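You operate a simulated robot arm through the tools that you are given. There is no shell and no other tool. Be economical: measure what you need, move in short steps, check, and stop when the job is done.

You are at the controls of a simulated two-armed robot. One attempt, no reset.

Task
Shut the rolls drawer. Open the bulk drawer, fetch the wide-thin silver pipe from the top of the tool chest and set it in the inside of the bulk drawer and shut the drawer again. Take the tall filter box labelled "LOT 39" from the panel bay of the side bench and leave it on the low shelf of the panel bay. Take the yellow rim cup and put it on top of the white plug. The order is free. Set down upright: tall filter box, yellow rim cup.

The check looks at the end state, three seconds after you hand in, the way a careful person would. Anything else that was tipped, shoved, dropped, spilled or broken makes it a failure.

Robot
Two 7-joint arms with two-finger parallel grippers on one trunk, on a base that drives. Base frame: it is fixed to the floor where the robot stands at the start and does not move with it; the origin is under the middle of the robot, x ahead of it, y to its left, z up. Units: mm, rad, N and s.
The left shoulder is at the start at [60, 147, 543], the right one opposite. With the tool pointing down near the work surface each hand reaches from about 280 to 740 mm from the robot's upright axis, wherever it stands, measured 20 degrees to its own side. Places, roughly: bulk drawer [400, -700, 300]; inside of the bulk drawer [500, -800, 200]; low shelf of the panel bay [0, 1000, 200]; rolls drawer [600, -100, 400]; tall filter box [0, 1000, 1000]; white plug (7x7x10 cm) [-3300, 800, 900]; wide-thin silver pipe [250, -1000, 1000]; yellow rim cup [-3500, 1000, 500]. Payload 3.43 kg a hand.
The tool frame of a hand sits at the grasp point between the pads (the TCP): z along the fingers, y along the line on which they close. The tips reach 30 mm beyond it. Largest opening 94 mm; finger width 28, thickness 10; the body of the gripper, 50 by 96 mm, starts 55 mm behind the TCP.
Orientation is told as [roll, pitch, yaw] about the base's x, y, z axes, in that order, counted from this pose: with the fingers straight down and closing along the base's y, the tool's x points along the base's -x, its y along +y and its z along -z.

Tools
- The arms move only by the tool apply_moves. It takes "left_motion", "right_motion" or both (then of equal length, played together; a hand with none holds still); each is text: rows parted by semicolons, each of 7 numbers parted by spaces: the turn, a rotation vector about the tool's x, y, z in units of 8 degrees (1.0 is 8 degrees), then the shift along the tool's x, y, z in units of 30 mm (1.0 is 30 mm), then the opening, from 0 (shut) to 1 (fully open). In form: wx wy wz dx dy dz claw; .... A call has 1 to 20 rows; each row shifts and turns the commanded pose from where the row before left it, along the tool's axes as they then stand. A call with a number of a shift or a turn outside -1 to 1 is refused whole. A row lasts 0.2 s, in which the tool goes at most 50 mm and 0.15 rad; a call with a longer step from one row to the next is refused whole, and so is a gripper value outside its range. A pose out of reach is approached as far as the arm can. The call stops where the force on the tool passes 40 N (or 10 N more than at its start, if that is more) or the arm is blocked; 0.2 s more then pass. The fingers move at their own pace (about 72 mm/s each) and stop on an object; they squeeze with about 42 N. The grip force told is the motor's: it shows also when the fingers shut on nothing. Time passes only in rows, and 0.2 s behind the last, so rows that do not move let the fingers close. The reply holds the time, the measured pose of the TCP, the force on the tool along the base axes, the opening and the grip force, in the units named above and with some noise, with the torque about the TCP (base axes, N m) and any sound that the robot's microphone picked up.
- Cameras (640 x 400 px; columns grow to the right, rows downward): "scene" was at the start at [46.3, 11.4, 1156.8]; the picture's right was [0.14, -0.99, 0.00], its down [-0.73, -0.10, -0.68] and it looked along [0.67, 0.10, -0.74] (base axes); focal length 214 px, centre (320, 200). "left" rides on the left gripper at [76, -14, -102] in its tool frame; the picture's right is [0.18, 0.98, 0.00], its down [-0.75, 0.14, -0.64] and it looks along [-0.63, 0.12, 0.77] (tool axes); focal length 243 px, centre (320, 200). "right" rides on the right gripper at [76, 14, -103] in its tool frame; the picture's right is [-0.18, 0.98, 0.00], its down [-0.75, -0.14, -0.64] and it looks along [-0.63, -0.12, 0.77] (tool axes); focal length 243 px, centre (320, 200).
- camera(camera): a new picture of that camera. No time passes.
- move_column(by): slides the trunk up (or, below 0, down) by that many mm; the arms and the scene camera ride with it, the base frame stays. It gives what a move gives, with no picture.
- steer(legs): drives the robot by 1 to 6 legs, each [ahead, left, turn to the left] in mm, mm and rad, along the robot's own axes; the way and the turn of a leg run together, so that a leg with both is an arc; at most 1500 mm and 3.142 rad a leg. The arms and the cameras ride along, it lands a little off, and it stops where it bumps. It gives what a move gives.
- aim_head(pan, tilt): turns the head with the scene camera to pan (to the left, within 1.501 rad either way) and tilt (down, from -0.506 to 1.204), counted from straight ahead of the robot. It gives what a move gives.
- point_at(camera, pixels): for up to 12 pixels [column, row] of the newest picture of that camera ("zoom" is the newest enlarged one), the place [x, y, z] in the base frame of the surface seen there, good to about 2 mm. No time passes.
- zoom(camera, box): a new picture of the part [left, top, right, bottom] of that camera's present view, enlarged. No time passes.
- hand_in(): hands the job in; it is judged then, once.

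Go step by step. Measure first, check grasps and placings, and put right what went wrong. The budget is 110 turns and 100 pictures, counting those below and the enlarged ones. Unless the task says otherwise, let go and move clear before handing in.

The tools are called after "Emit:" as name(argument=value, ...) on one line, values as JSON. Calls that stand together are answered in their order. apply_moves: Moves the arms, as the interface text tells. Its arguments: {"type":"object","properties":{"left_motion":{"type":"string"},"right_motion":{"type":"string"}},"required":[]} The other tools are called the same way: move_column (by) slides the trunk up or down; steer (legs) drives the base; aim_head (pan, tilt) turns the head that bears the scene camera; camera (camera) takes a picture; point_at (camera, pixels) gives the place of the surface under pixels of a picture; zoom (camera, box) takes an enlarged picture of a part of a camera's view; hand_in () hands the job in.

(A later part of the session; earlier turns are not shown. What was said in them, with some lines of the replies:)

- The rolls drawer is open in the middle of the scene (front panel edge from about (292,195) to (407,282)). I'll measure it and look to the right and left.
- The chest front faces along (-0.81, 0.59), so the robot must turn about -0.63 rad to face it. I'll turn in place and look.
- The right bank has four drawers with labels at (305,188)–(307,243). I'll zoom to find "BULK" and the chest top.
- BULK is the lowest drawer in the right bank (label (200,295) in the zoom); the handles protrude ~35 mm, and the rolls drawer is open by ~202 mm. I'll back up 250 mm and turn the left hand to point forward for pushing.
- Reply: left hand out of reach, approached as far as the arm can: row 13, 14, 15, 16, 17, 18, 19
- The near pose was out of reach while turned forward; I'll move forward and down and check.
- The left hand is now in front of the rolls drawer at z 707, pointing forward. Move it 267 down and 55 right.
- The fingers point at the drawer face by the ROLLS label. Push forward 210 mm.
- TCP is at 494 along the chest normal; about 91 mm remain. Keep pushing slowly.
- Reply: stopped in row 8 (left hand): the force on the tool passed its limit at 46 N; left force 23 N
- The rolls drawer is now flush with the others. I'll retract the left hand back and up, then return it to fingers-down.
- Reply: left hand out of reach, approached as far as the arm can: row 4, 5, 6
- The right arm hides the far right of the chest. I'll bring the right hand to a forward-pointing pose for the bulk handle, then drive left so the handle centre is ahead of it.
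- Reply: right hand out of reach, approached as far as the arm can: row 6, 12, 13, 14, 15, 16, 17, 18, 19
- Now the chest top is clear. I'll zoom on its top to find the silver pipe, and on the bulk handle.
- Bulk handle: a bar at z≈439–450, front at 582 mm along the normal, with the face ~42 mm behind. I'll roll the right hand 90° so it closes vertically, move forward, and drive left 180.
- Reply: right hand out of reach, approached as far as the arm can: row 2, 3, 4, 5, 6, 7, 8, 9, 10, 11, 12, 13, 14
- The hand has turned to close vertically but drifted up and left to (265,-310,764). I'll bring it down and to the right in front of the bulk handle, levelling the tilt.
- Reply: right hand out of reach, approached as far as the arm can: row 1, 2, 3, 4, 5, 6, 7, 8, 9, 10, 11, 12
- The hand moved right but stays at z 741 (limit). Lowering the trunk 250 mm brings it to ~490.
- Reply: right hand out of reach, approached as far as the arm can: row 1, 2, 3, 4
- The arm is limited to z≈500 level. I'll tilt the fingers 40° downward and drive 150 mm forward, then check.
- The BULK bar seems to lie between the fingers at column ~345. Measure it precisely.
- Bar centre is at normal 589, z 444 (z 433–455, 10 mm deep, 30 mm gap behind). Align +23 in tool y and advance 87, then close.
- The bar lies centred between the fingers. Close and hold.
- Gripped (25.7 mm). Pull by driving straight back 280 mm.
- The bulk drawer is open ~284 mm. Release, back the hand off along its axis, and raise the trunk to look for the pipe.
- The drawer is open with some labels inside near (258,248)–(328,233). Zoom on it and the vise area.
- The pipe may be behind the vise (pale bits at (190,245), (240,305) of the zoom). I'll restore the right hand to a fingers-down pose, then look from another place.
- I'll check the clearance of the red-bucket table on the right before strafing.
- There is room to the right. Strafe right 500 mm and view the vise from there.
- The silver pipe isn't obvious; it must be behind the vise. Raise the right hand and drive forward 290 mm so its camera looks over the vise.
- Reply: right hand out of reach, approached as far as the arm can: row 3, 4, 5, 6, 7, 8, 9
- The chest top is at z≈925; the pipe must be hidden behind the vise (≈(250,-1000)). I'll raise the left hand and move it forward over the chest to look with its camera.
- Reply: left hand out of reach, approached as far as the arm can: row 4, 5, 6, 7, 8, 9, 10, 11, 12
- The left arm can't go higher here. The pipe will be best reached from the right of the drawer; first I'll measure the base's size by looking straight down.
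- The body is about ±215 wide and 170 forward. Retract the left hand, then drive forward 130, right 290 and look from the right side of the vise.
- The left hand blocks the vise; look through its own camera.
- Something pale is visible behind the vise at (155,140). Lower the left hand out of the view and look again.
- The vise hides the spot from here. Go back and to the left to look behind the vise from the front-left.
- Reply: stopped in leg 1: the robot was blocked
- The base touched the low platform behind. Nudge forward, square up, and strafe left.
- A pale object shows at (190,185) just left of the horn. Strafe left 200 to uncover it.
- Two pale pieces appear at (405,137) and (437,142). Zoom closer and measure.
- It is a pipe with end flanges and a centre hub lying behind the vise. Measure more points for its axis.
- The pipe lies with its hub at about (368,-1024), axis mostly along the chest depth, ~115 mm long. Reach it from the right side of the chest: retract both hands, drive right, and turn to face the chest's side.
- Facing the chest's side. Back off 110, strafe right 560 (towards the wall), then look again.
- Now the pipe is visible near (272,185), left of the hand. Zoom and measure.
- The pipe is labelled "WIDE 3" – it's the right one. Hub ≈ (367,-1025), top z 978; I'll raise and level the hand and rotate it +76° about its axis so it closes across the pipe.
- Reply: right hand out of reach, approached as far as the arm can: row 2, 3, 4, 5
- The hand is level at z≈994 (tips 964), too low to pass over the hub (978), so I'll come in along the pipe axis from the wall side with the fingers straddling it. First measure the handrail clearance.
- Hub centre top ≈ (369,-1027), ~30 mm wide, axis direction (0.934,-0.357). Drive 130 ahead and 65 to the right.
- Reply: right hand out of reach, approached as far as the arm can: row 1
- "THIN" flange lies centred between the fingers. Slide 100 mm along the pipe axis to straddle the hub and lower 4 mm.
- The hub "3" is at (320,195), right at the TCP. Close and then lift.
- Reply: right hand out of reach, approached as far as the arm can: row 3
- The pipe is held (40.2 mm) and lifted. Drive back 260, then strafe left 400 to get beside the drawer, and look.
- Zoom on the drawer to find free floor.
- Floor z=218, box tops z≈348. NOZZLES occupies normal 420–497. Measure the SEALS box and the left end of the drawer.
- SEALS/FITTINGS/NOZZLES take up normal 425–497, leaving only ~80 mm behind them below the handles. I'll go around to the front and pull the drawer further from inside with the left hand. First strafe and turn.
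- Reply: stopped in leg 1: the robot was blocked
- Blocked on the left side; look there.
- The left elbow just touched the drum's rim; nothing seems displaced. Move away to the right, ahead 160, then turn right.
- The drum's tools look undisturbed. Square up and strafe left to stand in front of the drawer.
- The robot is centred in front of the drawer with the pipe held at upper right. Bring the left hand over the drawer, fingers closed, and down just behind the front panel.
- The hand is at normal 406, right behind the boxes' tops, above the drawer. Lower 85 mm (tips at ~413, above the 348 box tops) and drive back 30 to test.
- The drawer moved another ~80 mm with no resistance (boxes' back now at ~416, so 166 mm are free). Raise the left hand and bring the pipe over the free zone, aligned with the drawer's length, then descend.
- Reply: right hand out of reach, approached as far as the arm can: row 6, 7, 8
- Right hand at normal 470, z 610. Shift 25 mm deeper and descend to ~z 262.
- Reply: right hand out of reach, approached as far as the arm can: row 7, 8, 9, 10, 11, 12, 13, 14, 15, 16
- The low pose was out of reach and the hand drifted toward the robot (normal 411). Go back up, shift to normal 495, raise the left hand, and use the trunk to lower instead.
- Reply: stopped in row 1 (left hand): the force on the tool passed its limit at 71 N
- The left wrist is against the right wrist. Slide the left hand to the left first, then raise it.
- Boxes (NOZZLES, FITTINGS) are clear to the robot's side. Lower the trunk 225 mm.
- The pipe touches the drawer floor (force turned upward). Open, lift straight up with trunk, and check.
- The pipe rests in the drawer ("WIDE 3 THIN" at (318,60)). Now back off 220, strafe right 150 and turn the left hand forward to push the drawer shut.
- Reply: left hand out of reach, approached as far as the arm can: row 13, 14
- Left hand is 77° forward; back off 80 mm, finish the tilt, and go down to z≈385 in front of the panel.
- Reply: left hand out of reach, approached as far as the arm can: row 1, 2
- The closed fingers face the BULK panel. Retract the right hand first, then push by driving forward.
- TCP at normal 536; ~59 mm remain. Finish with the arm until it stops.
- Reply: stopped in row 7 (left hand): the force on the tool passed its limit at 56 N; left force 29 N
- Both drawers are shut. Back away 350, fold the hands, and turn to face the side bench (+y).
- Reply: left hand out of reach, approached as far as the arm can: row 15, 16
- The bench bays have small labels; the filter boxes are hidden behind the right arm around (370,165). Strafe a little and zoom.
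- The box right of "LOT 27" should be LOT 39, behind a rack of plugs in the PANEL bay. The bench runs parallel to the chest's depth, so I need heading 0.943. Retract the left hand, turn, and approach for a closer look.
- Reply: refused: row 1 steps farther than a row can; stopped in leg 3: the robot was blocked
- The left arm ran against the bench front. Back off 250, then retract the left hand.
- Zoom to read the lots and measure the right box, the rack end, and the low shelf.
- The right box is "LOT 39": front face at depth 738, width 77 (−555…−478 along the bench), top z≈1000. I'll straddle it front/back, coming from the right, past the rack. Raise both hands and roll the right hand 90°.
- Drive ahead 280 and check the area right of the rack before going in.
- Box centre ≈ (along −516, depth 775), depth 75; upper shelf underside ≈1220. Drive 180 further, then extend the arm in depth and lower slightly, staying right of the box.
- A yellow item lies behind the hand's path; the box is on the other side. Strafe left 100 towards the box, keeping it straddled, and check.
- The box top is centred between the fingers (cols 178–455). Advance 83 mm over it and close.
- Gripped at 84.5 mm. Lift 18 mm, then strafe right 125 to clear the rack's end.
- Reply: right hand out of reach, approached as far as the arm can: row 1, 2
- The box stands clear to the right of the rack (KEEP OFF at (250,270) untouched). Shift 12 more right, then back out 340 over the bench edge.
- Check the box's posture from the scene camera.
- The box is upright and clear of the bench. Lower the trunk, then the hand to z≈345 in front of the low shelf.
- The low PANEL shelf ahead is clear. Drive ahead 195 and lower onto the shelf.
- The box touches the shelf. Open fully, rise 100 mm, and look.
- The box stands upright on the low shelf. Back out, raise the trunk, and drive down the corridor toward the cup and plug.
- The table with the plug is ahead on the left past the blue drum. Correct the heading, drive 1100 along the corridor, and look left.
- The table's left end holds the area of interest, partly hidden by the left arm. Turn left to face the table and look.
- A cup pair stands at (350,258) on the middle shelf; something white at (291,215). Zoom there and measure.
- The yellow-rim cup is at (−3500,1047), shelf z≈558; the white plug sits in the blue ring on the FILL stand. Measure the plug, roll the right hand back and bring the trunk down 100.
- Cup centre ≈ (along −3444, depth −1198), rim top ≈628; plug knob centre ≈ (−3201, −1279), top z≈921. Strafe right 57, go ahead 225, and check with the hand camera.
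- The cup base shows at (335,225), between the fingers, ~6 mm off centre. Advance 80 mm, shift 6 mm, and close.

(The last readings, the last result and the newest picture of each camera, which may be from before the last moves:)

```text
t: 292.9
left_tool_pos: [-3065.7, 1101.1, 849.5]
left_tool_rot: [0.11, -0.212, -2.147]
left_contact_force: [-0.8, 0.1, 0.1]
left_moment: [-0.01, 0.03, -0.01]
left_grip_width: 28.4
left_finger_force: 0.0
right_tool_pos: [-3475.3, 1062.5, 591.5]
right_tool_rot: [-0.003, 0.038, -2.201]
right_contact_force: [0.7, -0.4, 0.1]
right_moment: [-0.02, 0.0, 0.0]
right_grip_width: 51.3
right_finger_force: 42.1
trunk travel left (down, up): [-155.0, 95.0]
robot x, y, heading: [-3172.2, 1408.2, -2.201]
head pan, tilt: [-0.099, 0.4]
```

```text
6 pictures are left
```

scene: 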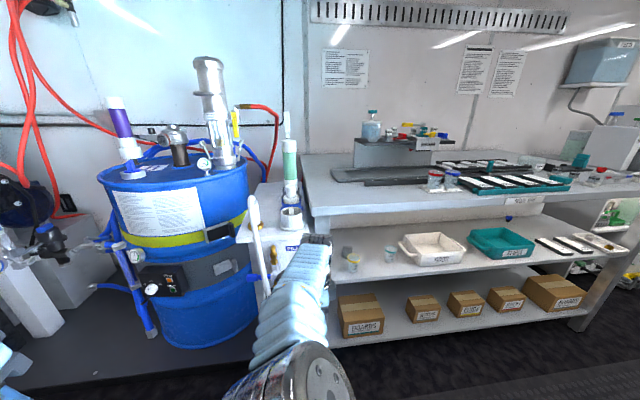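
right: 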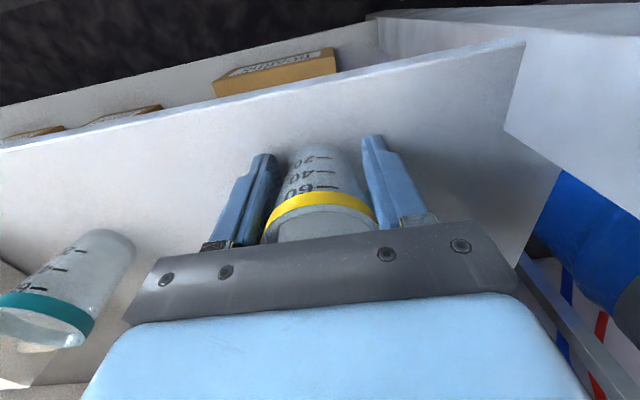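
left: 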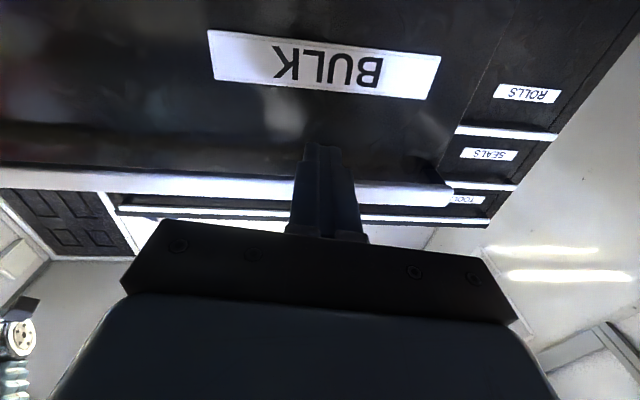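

The cup is held (51 mm). Back out 330, raise the trunk and then the hand to z≈965.

Emit:
steer(legs=[[-330, 0, 0]])

Emit:
move_column(by=95)

Emit:
apply_moves(right_motion="0 0 0 0 0 -1 0.2; 0 0 0 0 0 -1 0.2; 0 0 0 0 0 -1 0.2; 0 0 0 0 0 -1 0.2; 0 0 0 0 0 -1 0.2; 0 0 0 0 0 -1 0.2; 0 0 0 0 0 -1 0.2; 0 0 0 0 0 -1 0.2; 0 0 0 0 0 -0.9 0.2")

Emit:
camera(camera="right")

```text
t: 295.0
left_tool_pos: [-2872.7, 1362.8, 848.8]
left_tool_rot: [0.109, -0.207, -2.152]
left_contact_force: [0.4, 0.1, -0.5]
left_moment: [-0.02, 0.02, -0.03]
left_grip_width: 28.1
left_finger_force: 0.1
right_tool_pos: [-3283.8, 1325.5, 592.4]
right_tool_rot: [-0.003, 0.036, -2.209]
right_contact_force: [0.1, -0.4, 0.1]
right_moment: [0.0, 0.0, -0.02]
right_grip_width: 51.1
right_finger_force: 41.9
trunk travel left (down, up): [-155.0, 95.0]
robot x, y, heading: [-2981.2, 1673.7, -2.212]
head pan, tilt: [-0.099, 0.4]
```

```text
t: 296.3
left_tool_pos: [-2870.9, 1361.1, 944.3]
left_tool_rot: [0.11, -0.209, -2.151]
left_contact_force: [-0.4, -0.6, 0.2]
left_moment: [-0.02, -0.02, 0.0]
left_grip_width: 28.3
left_finger_force: 0.3
right_tool_pos: [-3284.6, 1324.6, 688.1]
right_tool_rot: [-0.004, 0.034, -2.208]
right_contact_force: [-0.1, 0.3, 0.2]
right_moment: [0.04, 0.0, -0.01]
right_grip_width: 51.3
right_finger_force: 42.1
trunk travel left (down, up): [-250.0, 0.0]
robot x, y, heading: [-2986.8, 1676.0, -2.212]
head pan, tilt: [-0.099, 0.4]
```

```text
t: 298.3
left_tool_pos: [-2871.6, 1360.1, 943.0]
left_tool_rot: [0.109, -0.209, -2.15]
left_contact_force: [0.2, -0.4, 0.0]
left_moment: [0.06, 0.04, 0.0]
left_grip_width: 28.1
left_finger_force: 0.3
right_tool_pos: [-3286.1, 1315.8, 945.6]
right_tool_rot: [-0.005, 0.033, -2.207]
right_contact_force: [0.1, -0.2, 0.2]
right_moment: [0.04, 0.13, 0.0]
right_grip_width: 51.4
right_finger_force: 42.0
right hand out of reach, approached as far as the arm can: row 9
trunk travel left (down, up): [-250.0, 0.0]
robot x, y, heading: [-2988.2, 1673.5, -2.21]
head pan, tilt: [-0.099, 0.4]
```

```text
5 pictures are left
```

right: 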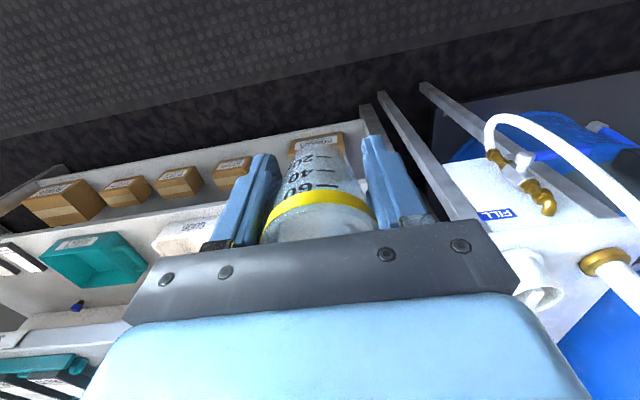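

The limit at this radius is z≈946; pull the hand 60 mm in, raise it, then strafe left 231 and go ahead part-way.

Emit:
apply_moves(right_motion="0 0 0 0.8 0 -0.1 0.2; 0 0 0 0.8 0 -0.2 0.2; 0 0 0 0.7 0 -0.3 0.2; 0 0 0 0 0 -0.4 0.2; 0 0 0 0 0 0 0.2")

Emit:
steer(legs=[[0, 231, 0.01], [350, 0, 0]])

Emit:
aim_head(pan=-0.1, tilt=0.5)

Emit:
zoom(camera="scene", box=[220, 100, 420, 260])

```text
t: 299.5
left_tool_pos: [-2872.1, 1362.4, 944.4]
left_tool_rot: [0.111, -0.207, -2.152]
left_contact_force: [0.4, 0.3, -0.2]
left_moment: [-0.01, 0.05, -0.01]
left_grip_width: 28.2
left_finger_force: 0.1
right_tool_pos: [-3248.8, 1371.5, 965.8]
right_tool_rot: [-0.003, 0.032, -2.209]
right_contact_force: [-0.6, -0.1, -0.5]
right_moment: [0.01, -0.04, 0.0]
right_grip_width: 51.2
right_finger_force: 41.7
right hand out of reach, approached as far as the arm can: row 4
trunk travel left (down, up): [-250.0, 0.0]
robot x, y, heading: [-2984.6, 1675.1, -2.205]
head pan, tilt: [-0.099, 0.4]
```

```text
t: 303.1
left_tool_pos: [-2885.8, 940.6, 943.4]
left_tool_rot: [0.111, -0.209, -2.137]
left_contact_force: [0.1, -0.3, 0.5]
left_moment: [-0.02, 0.01, 0.0]
left_grip_width: 28.1
left_finger_force: 0.0
right_tool_pos: [-3261.4, 943.5, 966.4]
right_tool_rot: [-0.003, 0.036, -2.189]
right_contact_force: [0.0, 0.0, -1.3]
right_moment: [-0.01, 0.0, 0.01]
right_grip_width: 51.1
right_finger_force: 41.9
trunk travel left (down, up): [-250.0, 0.0]
robot x, y, heading: [-3000.1, 1251.6, -2.191]
head pan, tilt: [-0.099, 0.4]
```

```text
t: 303.8
left_tool_pos: [-2885.6, 942.1, 944.6]
left_tool_rot: [0.11, -0.21, -2.137]
left_contact_force: [0.1, -0.4, 0.5]
left_moment: [0.0, -0.01, -0.02]
left_grip_width: 28.0
left_finger_force: 0.1
right_tool_pos: [-3262.0, 944.4, 965.7]
right_tool_rot: [-0.003, 0.034, -2.19]
right_contact_force: [0.1, -0.7, -0.4]
right_moment: [0.03, 0.01, 0.0]
right_grip_width: 51.2
right_finger_force: 42.5
trunk travel left (down, up): [-250.0, 0.0]
robot x, y, heading: [-3004.7, 1252.9, -2.191]
head pan, tilt: [-0.099, 0.499]
```

```text
2.50 times, centred on (320, 180) of scene
```

zoom: 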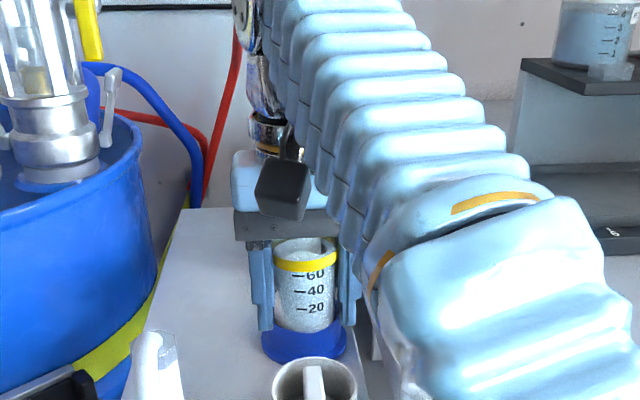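

Cup hangs level at z≈966 in front of the plug. By the hand image its axis is ~9 mm ahead of the TCP, so the TCP target is (−3201, −1270): go 8 right and 116 ahead.

Emit:
steer(legs=[[116, -8, 0]])

Emit:
zoom(camera="scene", box=[240, 120, 380, 220])

Emit:
camera(camera="right")

```text
t: 305.1
left_tool_pos: [-2946.8, 871.7, 943.6]
left_tool_rot: [0.11, -0.21, -2.14]
left_contact_force: [-1.1, -0.9, -0.2]
left_moment: [0.11, -0.1, 0.0]
left_grip_width: 28.3
left_finger_force: 0.0
right_tool_pos: [-3321.9, 875.9, 965.9]
right_tool_rot: [-0.003, 0.036, -2.195]
right_contact_force: [-1.0, 1.3, -1.3]
right_moment: [-0.12, -0.11, -0.03]
right_grip_width: 51.1
right_finger_force: 42.1
trunk travel left (down, up): [-250.0, 0.0]
robot x, y, heading: [-3059.1, 1184.1, -2.195]
head pan, tilt: [-0.099, 0.499]
```

```text
4.00 times, centred on (310, 170) of scene
```

zoom: 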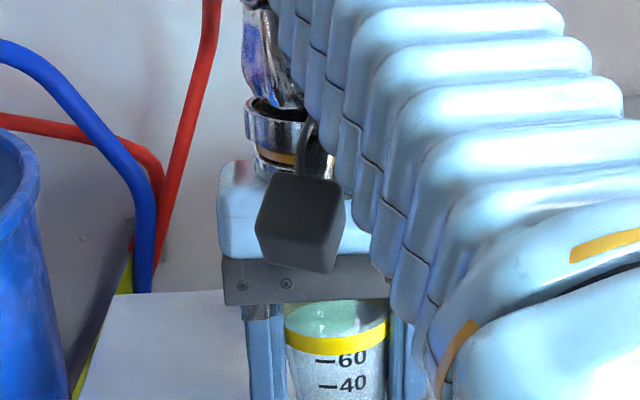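

```text
2 pictures are left
```

right: 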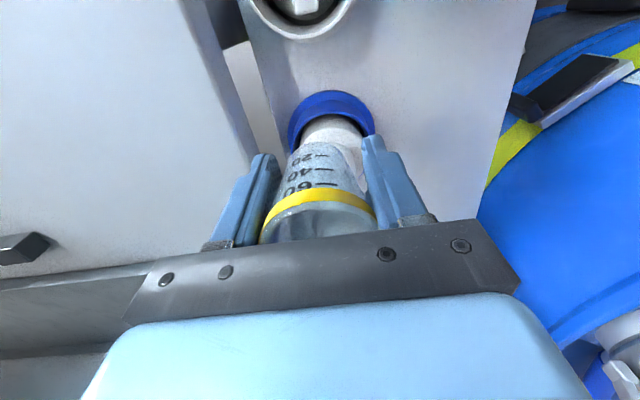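

Use point_at on the hand picture to locate the plug exactly relative to the TCP.

Emit:
point_at(camera="right", pixels=[[334, 118], [320, 125], [350, 125], [334, 130], [305, 130], [360, 130], [330, 95], [297, 120], [370, 120], [318, 150], [318, 145], [330, 140]])

Emit:
point_at(camera="zoom", pixels=[[335, 340], [335, 385], [300, 385], [370, 385]])

```text
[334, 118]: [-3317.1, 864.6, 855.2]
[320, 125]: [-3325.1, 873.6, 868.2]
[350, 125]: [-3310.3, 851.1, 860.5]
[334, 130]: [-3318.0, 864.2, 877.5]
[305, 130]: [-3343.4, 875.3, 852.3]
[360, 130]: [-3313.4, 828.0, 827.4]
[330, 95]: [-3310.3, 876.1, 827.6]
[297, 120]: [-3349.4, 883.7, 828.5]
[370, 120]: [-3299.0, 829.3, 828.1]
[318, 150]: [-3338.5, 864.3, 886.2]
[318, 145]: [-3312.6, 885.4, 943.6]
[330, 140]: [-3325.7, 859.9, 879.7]
```

```text
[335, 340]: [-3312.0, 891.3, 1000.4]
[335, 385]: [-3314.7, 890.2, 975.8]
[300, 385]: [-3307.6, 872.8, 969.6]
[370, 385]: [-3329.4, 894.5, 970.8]
```

Plug axis fits at (−3202, −1277); the cup axis is at (−3202, −1252). Drive 26 ahead, then lower slowly.

Emit:
steer(legs=[[26, 0, 0]])

Emit:
apply_moves(right_motion="0 0 0 0 0 0.1 0.2; 0 0 0 0 0 0.1 0.2")

```text
t: 305.9
left_tool_pos: [-2947.1, 872.1, 944.0]
left_tool_rot: [0.109, -0.21, -2.14]
left_contact_force: [0.4, 0.1, 0.9]
left_moment: [-0.08, 0.02, 0.03]
left_grip_width: 28.2
left_finger_force: 0.1
right_tool_pos: [-3322.9, 874.9, 964.8]
right_tool_rot: [-0.004, 0.035, -2.194]
right_contact_force: [1.2, -1.3, 0.5]
right_moment: [0.05, 0.05, 0.0]
right_grip_width: 51.2
right_finger_force: 42.3
trunk travel left (down, up): [-250.0, 0.0]
robot x, y, heading: [-3066.4, 1183.0, -2.196]
head pan, tilt: [-0.099, 0.499]
```

```text
t: 306.5
left_tool_pos: [-2948.3, 870.5, 943.0]
left_tool_rot: [0.11, -0.208, -2.139]
left_contact_force: [0.5, 0.8, -0.3]
left_moment: [0.02, 0.0, 0.02]
left_grip_width: 28.3
left_finger_force: 0.0
right_tool_pos: [-3323.4, 875.8, 960.3]
right_tool_rot: [-0.004, 0.034, -2.196]
right_contact_force: [0.3, -0.2, -0.5]
right_moment: [-0.02, 0.0, 0.02]
right_grip_width: 50.8
right_finger_force: 42.0
trunk travel left (down, up): [-250.0, 0.0]
robot x, y, heading: [-3062.4, 1181.9, -2.193]
head pan, tilt: [-0.099, 0.499]
```

The base did not advance: the left hand was touching something ahead. Retract the left hand and repeat the 26 mm.

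Emit:
apply_moves(left_motion="0 0 0 1 0 0 0.3; 0 0 0 1 0 0 0.3; 0 0 0 1 0 0 0.3; 0 0 0 1 0 0 0.3")

Emit:
steer(legs=[[25, 0, 0]])

```text
t: 307.5
left_tool_pos: [-2882.8, 963.5, 914.9]
left_tool_rot: [0.11, -0.209, -2.141]
left_contact_force: [0.6, -0.3, 0.6]
left_moment: [0.02, 0.01, 0.01]
left_grip_width: 28.1
left_finger_force: 0.1
left hand out of reach, approached as far as the arm can: row 4
right_tool_pos: [-3324.8, 877.5, 960.7]
right_tool_rot: [-0.005, 0.034, -2.196]
right_contact_force: [0.1, -0.3, -0.3]
right_moment: [0.05, 0.02, 0.01]
right_grip_width: 50.5
right_finger_force: 42.2
trunk travel left (down, up): [-250.0, 0.0]
robot x, y, heading: [-3063.6, 1183.2, -2.192]
head pan, tilt: [-0.099, 0.499]
```

```text
t: 308.1
left_tool_pos: [-2881.8, 964.4, 916.8]
left_tool_rot: [0.114, -0.208, -2.141]
left_contact_force: [-0.1, 0.1, 0.0]
left_moment: [0.01, -0.02, -0.02]
left_grip_width: 28.1
left_finger_force: 0.2
right_tool_pos: [-3323.5, 876.4, 959.6]
right_tool_rot: [-0.003, 0.037, -2.192]
right_contact_force: [-0.2, -0.6, 0.4]
right_moment: [-0.01, 0.03, -0.02]
right_grip_width: 50.8
right_finger_force: 41.6
trunk travel left (down, up): [-250.0, 0.0]
robot x, y, heading: [-3064.0, 1184.7, -2.195]
head pan, tilt: [-0.099, 0.499]
stopped in leg 1: the robot was blocked; the commanded pose is now the measured one
```

The base is blocked by the stand, so reach the last 25 mm with the arm, keeping it as high as possible.

Emit:
apply_moves(right_motion="0 0 0 -0.3 0.02 -0.1 0.2; 0 0 0 -0.3 0.02 -0.05 0.2; 0 0 0 -0.25 0.02 0 0.2; 0 0 0 0 0 0 0.2")

Emit:
camera(camera="right")

Emit:
point_at(camera="right", pixels=[[320, 145], [318, 140], [320, 135], [335, 130], [320, 125], [350, 125], [300, 125], [334, 115], [318, 148], [310, 142], [328, 142], [365, 125]])

```text
t: 309.1
left_tool_pos: [-2883.0, 965.3, 916.7]
left_tool_rot: [0.111, -0.211, -2.141]
left_contact_force: [-0.6, -0.5, 0.0]
left_moment: [0.01, -0.02, 0.01]
left_grip_width: 28.1
left_finger_force: 0.0
right_tool_pos: [-3336.7, 855.3, 961.7]
right_tool_rot: [-0.001, 0.036, -2.197]
right_contact_force: [0.8, -0.5, -0.7]
right_moment: [-0.02, 0.0, 0.01]
right_grip_width: 50.6
right_finger_force: 41.8
trunk travel left (down, up): [-250.0, 0.0]
robot x, y, heading: [-3062.9, 1183.1, -2.199]
head pan, tilt: [-0.099, 0.499]
```

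```text
1 pictures are left
```

right: 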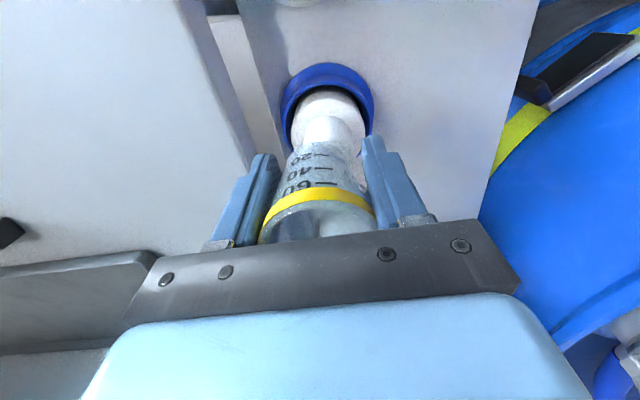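

```text
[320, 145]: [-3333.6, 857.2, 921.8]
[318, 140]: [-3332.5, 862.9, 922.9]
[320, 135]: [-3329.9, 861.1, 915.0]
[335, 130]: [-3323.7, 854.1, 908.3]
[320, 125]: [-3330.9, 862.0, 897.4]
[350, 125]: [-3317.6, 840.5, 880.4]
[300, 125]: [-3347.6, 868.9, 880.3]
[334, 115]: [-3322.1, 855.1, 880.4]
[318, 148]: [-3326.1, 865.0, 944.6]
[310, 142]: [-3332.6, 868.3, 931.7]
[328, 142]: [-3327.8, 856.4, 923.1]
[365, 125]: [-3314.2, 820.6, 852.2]
```

The cup base (z≈929) is centred within ~3 mm over the knob (top z≈923). Lower gently until it bears.

Emit:
apply_moves(right_motion="0 0 0 0 0 0.1 0.2; 0 0 0 0 0 0.08 0.2; 0 0 0 0 0 0.05 0.2; 0 0 0 0 0 0 0.2")

```text
t: 310.1
left_tool_pos: [-2882.8, 964.5, 917.2]
left_tool_rot: [0.112, -0.209, -2.143]
left_contact_force: [-0.2, 0.3, -0.8]
left_moment: [0.02, 0.0, -0.01]
left_grip_width: 28.1
left_finger_force: 0.0
right_tool_pos: [-3336.2, 855.9, 955.9]
right_tool_rot: [-0.002, 0.036, -2.194]
right_contact_force: [0.1, 0.3, 0.0]
right_moment: [0.0, 0.0, 0.02]
right_grip_width: 50.6
right_finger_force: 42.0
trunk travel left (down, up): [-250.0, 0.0]
robot x, y, heading: [-3062.2, 1181.9, -2.191]
head pan, tilt: [-0.099, 0.499]
```

No contact yet at z 956; lower a few mm more.

Emit:
apply_moves(right_motion="0 0 0 0 0 0.05 0.2; 0 0 0 0 0 0.05 0.2; 0 0 0 0 0 0.04 0.2; 0 0 0 0 0 0 0.2")

```text
t: 311.1
left_tool_pos: [-2883.6, 965.8, 915.7]
left_tool_rot: [0.111, -0.211, -2.138]
left_contact_force: [0.2, 0.6, -0.3]
left_moment: [0.03, -0.02, 0.01]
left_grip_width: 28.4
left_finger_force: 0.0
right_tool_pos: [-3337.6, 855.9, 953.6]
right_tool_rot: [-0.002, 0.03, -2.193]
right_contact_force: [-0.4, -4.3, 19.4]
right_moment: [-0.38, -0.04, -0.02]
right_grip_width: 50.8
right_finger_force: 42.0
trunk travel left (down, up): [-250.0, 0.0]
robot x, y, heading: [-3060.2, 1182.7, -2.199]
head pan, tilt: [-0.099, 0.499]
5 turns are left
```

Contact at 19 N: the cup bears on the plug. Relieve a millimetre, open fully, and back straight out.

Emit:
apply_moves(right_motion="0 0 0 0 0 -0.04 0.2; 0 0 0 0 0 0 0.6; 0 0 0 0 0 0 0.8; 0 0 0 0 0 0 1; 0 0 0 0 0 0 1; 0 0 0 0 0 0 1")

Emit:
steer(legs=[[-250, 0, 0]])

Emit:
zoom(camera="scene", box=[220, 100, 420, 260])

```text
t: 312.5
left_tool_pos: [-2882.6, 965.8, 916.2]
left_tool_rot: [0.111, -0.21, -2.143]
left_contact_force: [0.1, -0.3, 0.9]
left_moment: [0.02, -0.01, -0.02]
left_grip_width: 28.0
left_finger_force: 0.1
right_tool_pos: [-3337.6, 855.6, 954.0]
right_tool_rot: [-0.003, 0.035, -2.197]
right_contact_force: [-0.1, 0.6, -0.5]
right_moment: [0.0, -0.01, 0.02]
right_grip_width: 93.8
right_finger_force: 0.1
trunk travel left (down, up): [-250.0, 0.0]
robot x, y, heading: [-3061.0, 1183.4, -2.197]
head pan, tilt: [-0.099, 0.499]
```

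```text
t: 314.4
left_tool_pos: [-2733.6, 1172.1, 916.6]
left_tool_rot: [0.112, -0.208, -2.141]
left_contact_force: [0.3, 0.4, 0.5]
left_moment: [0.0, 0.01, 0.0]
left_grip_width: 27.9
left_finger_force: 0.0
right_tool_pos: [-3187.6, 1062.4, 953.6]
right_tool_rot: [-0.004, 0.034, -2.194]
right_contact_force: [-1.4, -0.4, 0.7]
right_moment: [0.03, 0.02, -0.01]
right_grip_width: 94.1
right_finger_force: 0.1
trunk travel left (down, up): [-250.0, 0.0]
robot x, y, heading: [-2912.6, 1389.5, -2.193]
head pan, tilt: [-0.099, 0.499]
```

```text
2.50 times, centred on (320, 180) of scene
4 turns are left
```

zoom: 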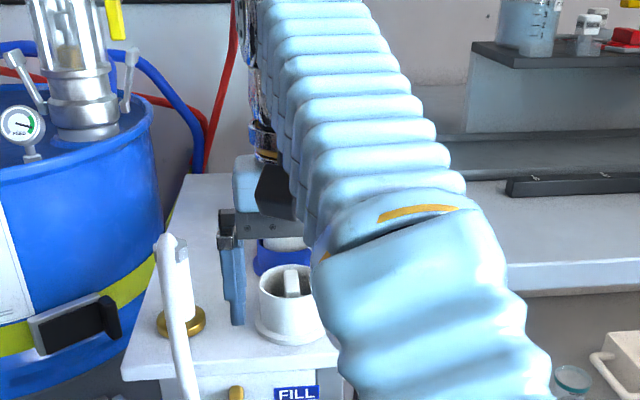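

The hand came away with no force or sound of a fall. In the last picture the gripper hides the spot above the blue ring, so I could not see the cup itself, and no pictures are left. Both hands are clear, so I hand in.

Emit:
hand_in()

```text
The job is handed in.
```

I've handed the job in with all four parts done; one thing I couldn't confirm by eye is the cup standing on the plug.

- **Drawers:** The rolls drawer is shut. The wide-thin silver pipe lies in the bulk drawer, which is shut again.
- **Filter box:** The LOT 39 box stands upright on the low shelf of the panel bay.
- **Cup:** I lowered the yellow rim cup onto the white plug until it took load, then let go. No fall was heard or felt, but the gripper hid the cup in the last picture.
- **Contacts on the way:** The base stopped against the low platform and the stand by the plug. The left arm touched the red drum's rim and the bench front. Nothing I could see had moved, but I didn't recheck the platform, the bench front or the stand afterwards.
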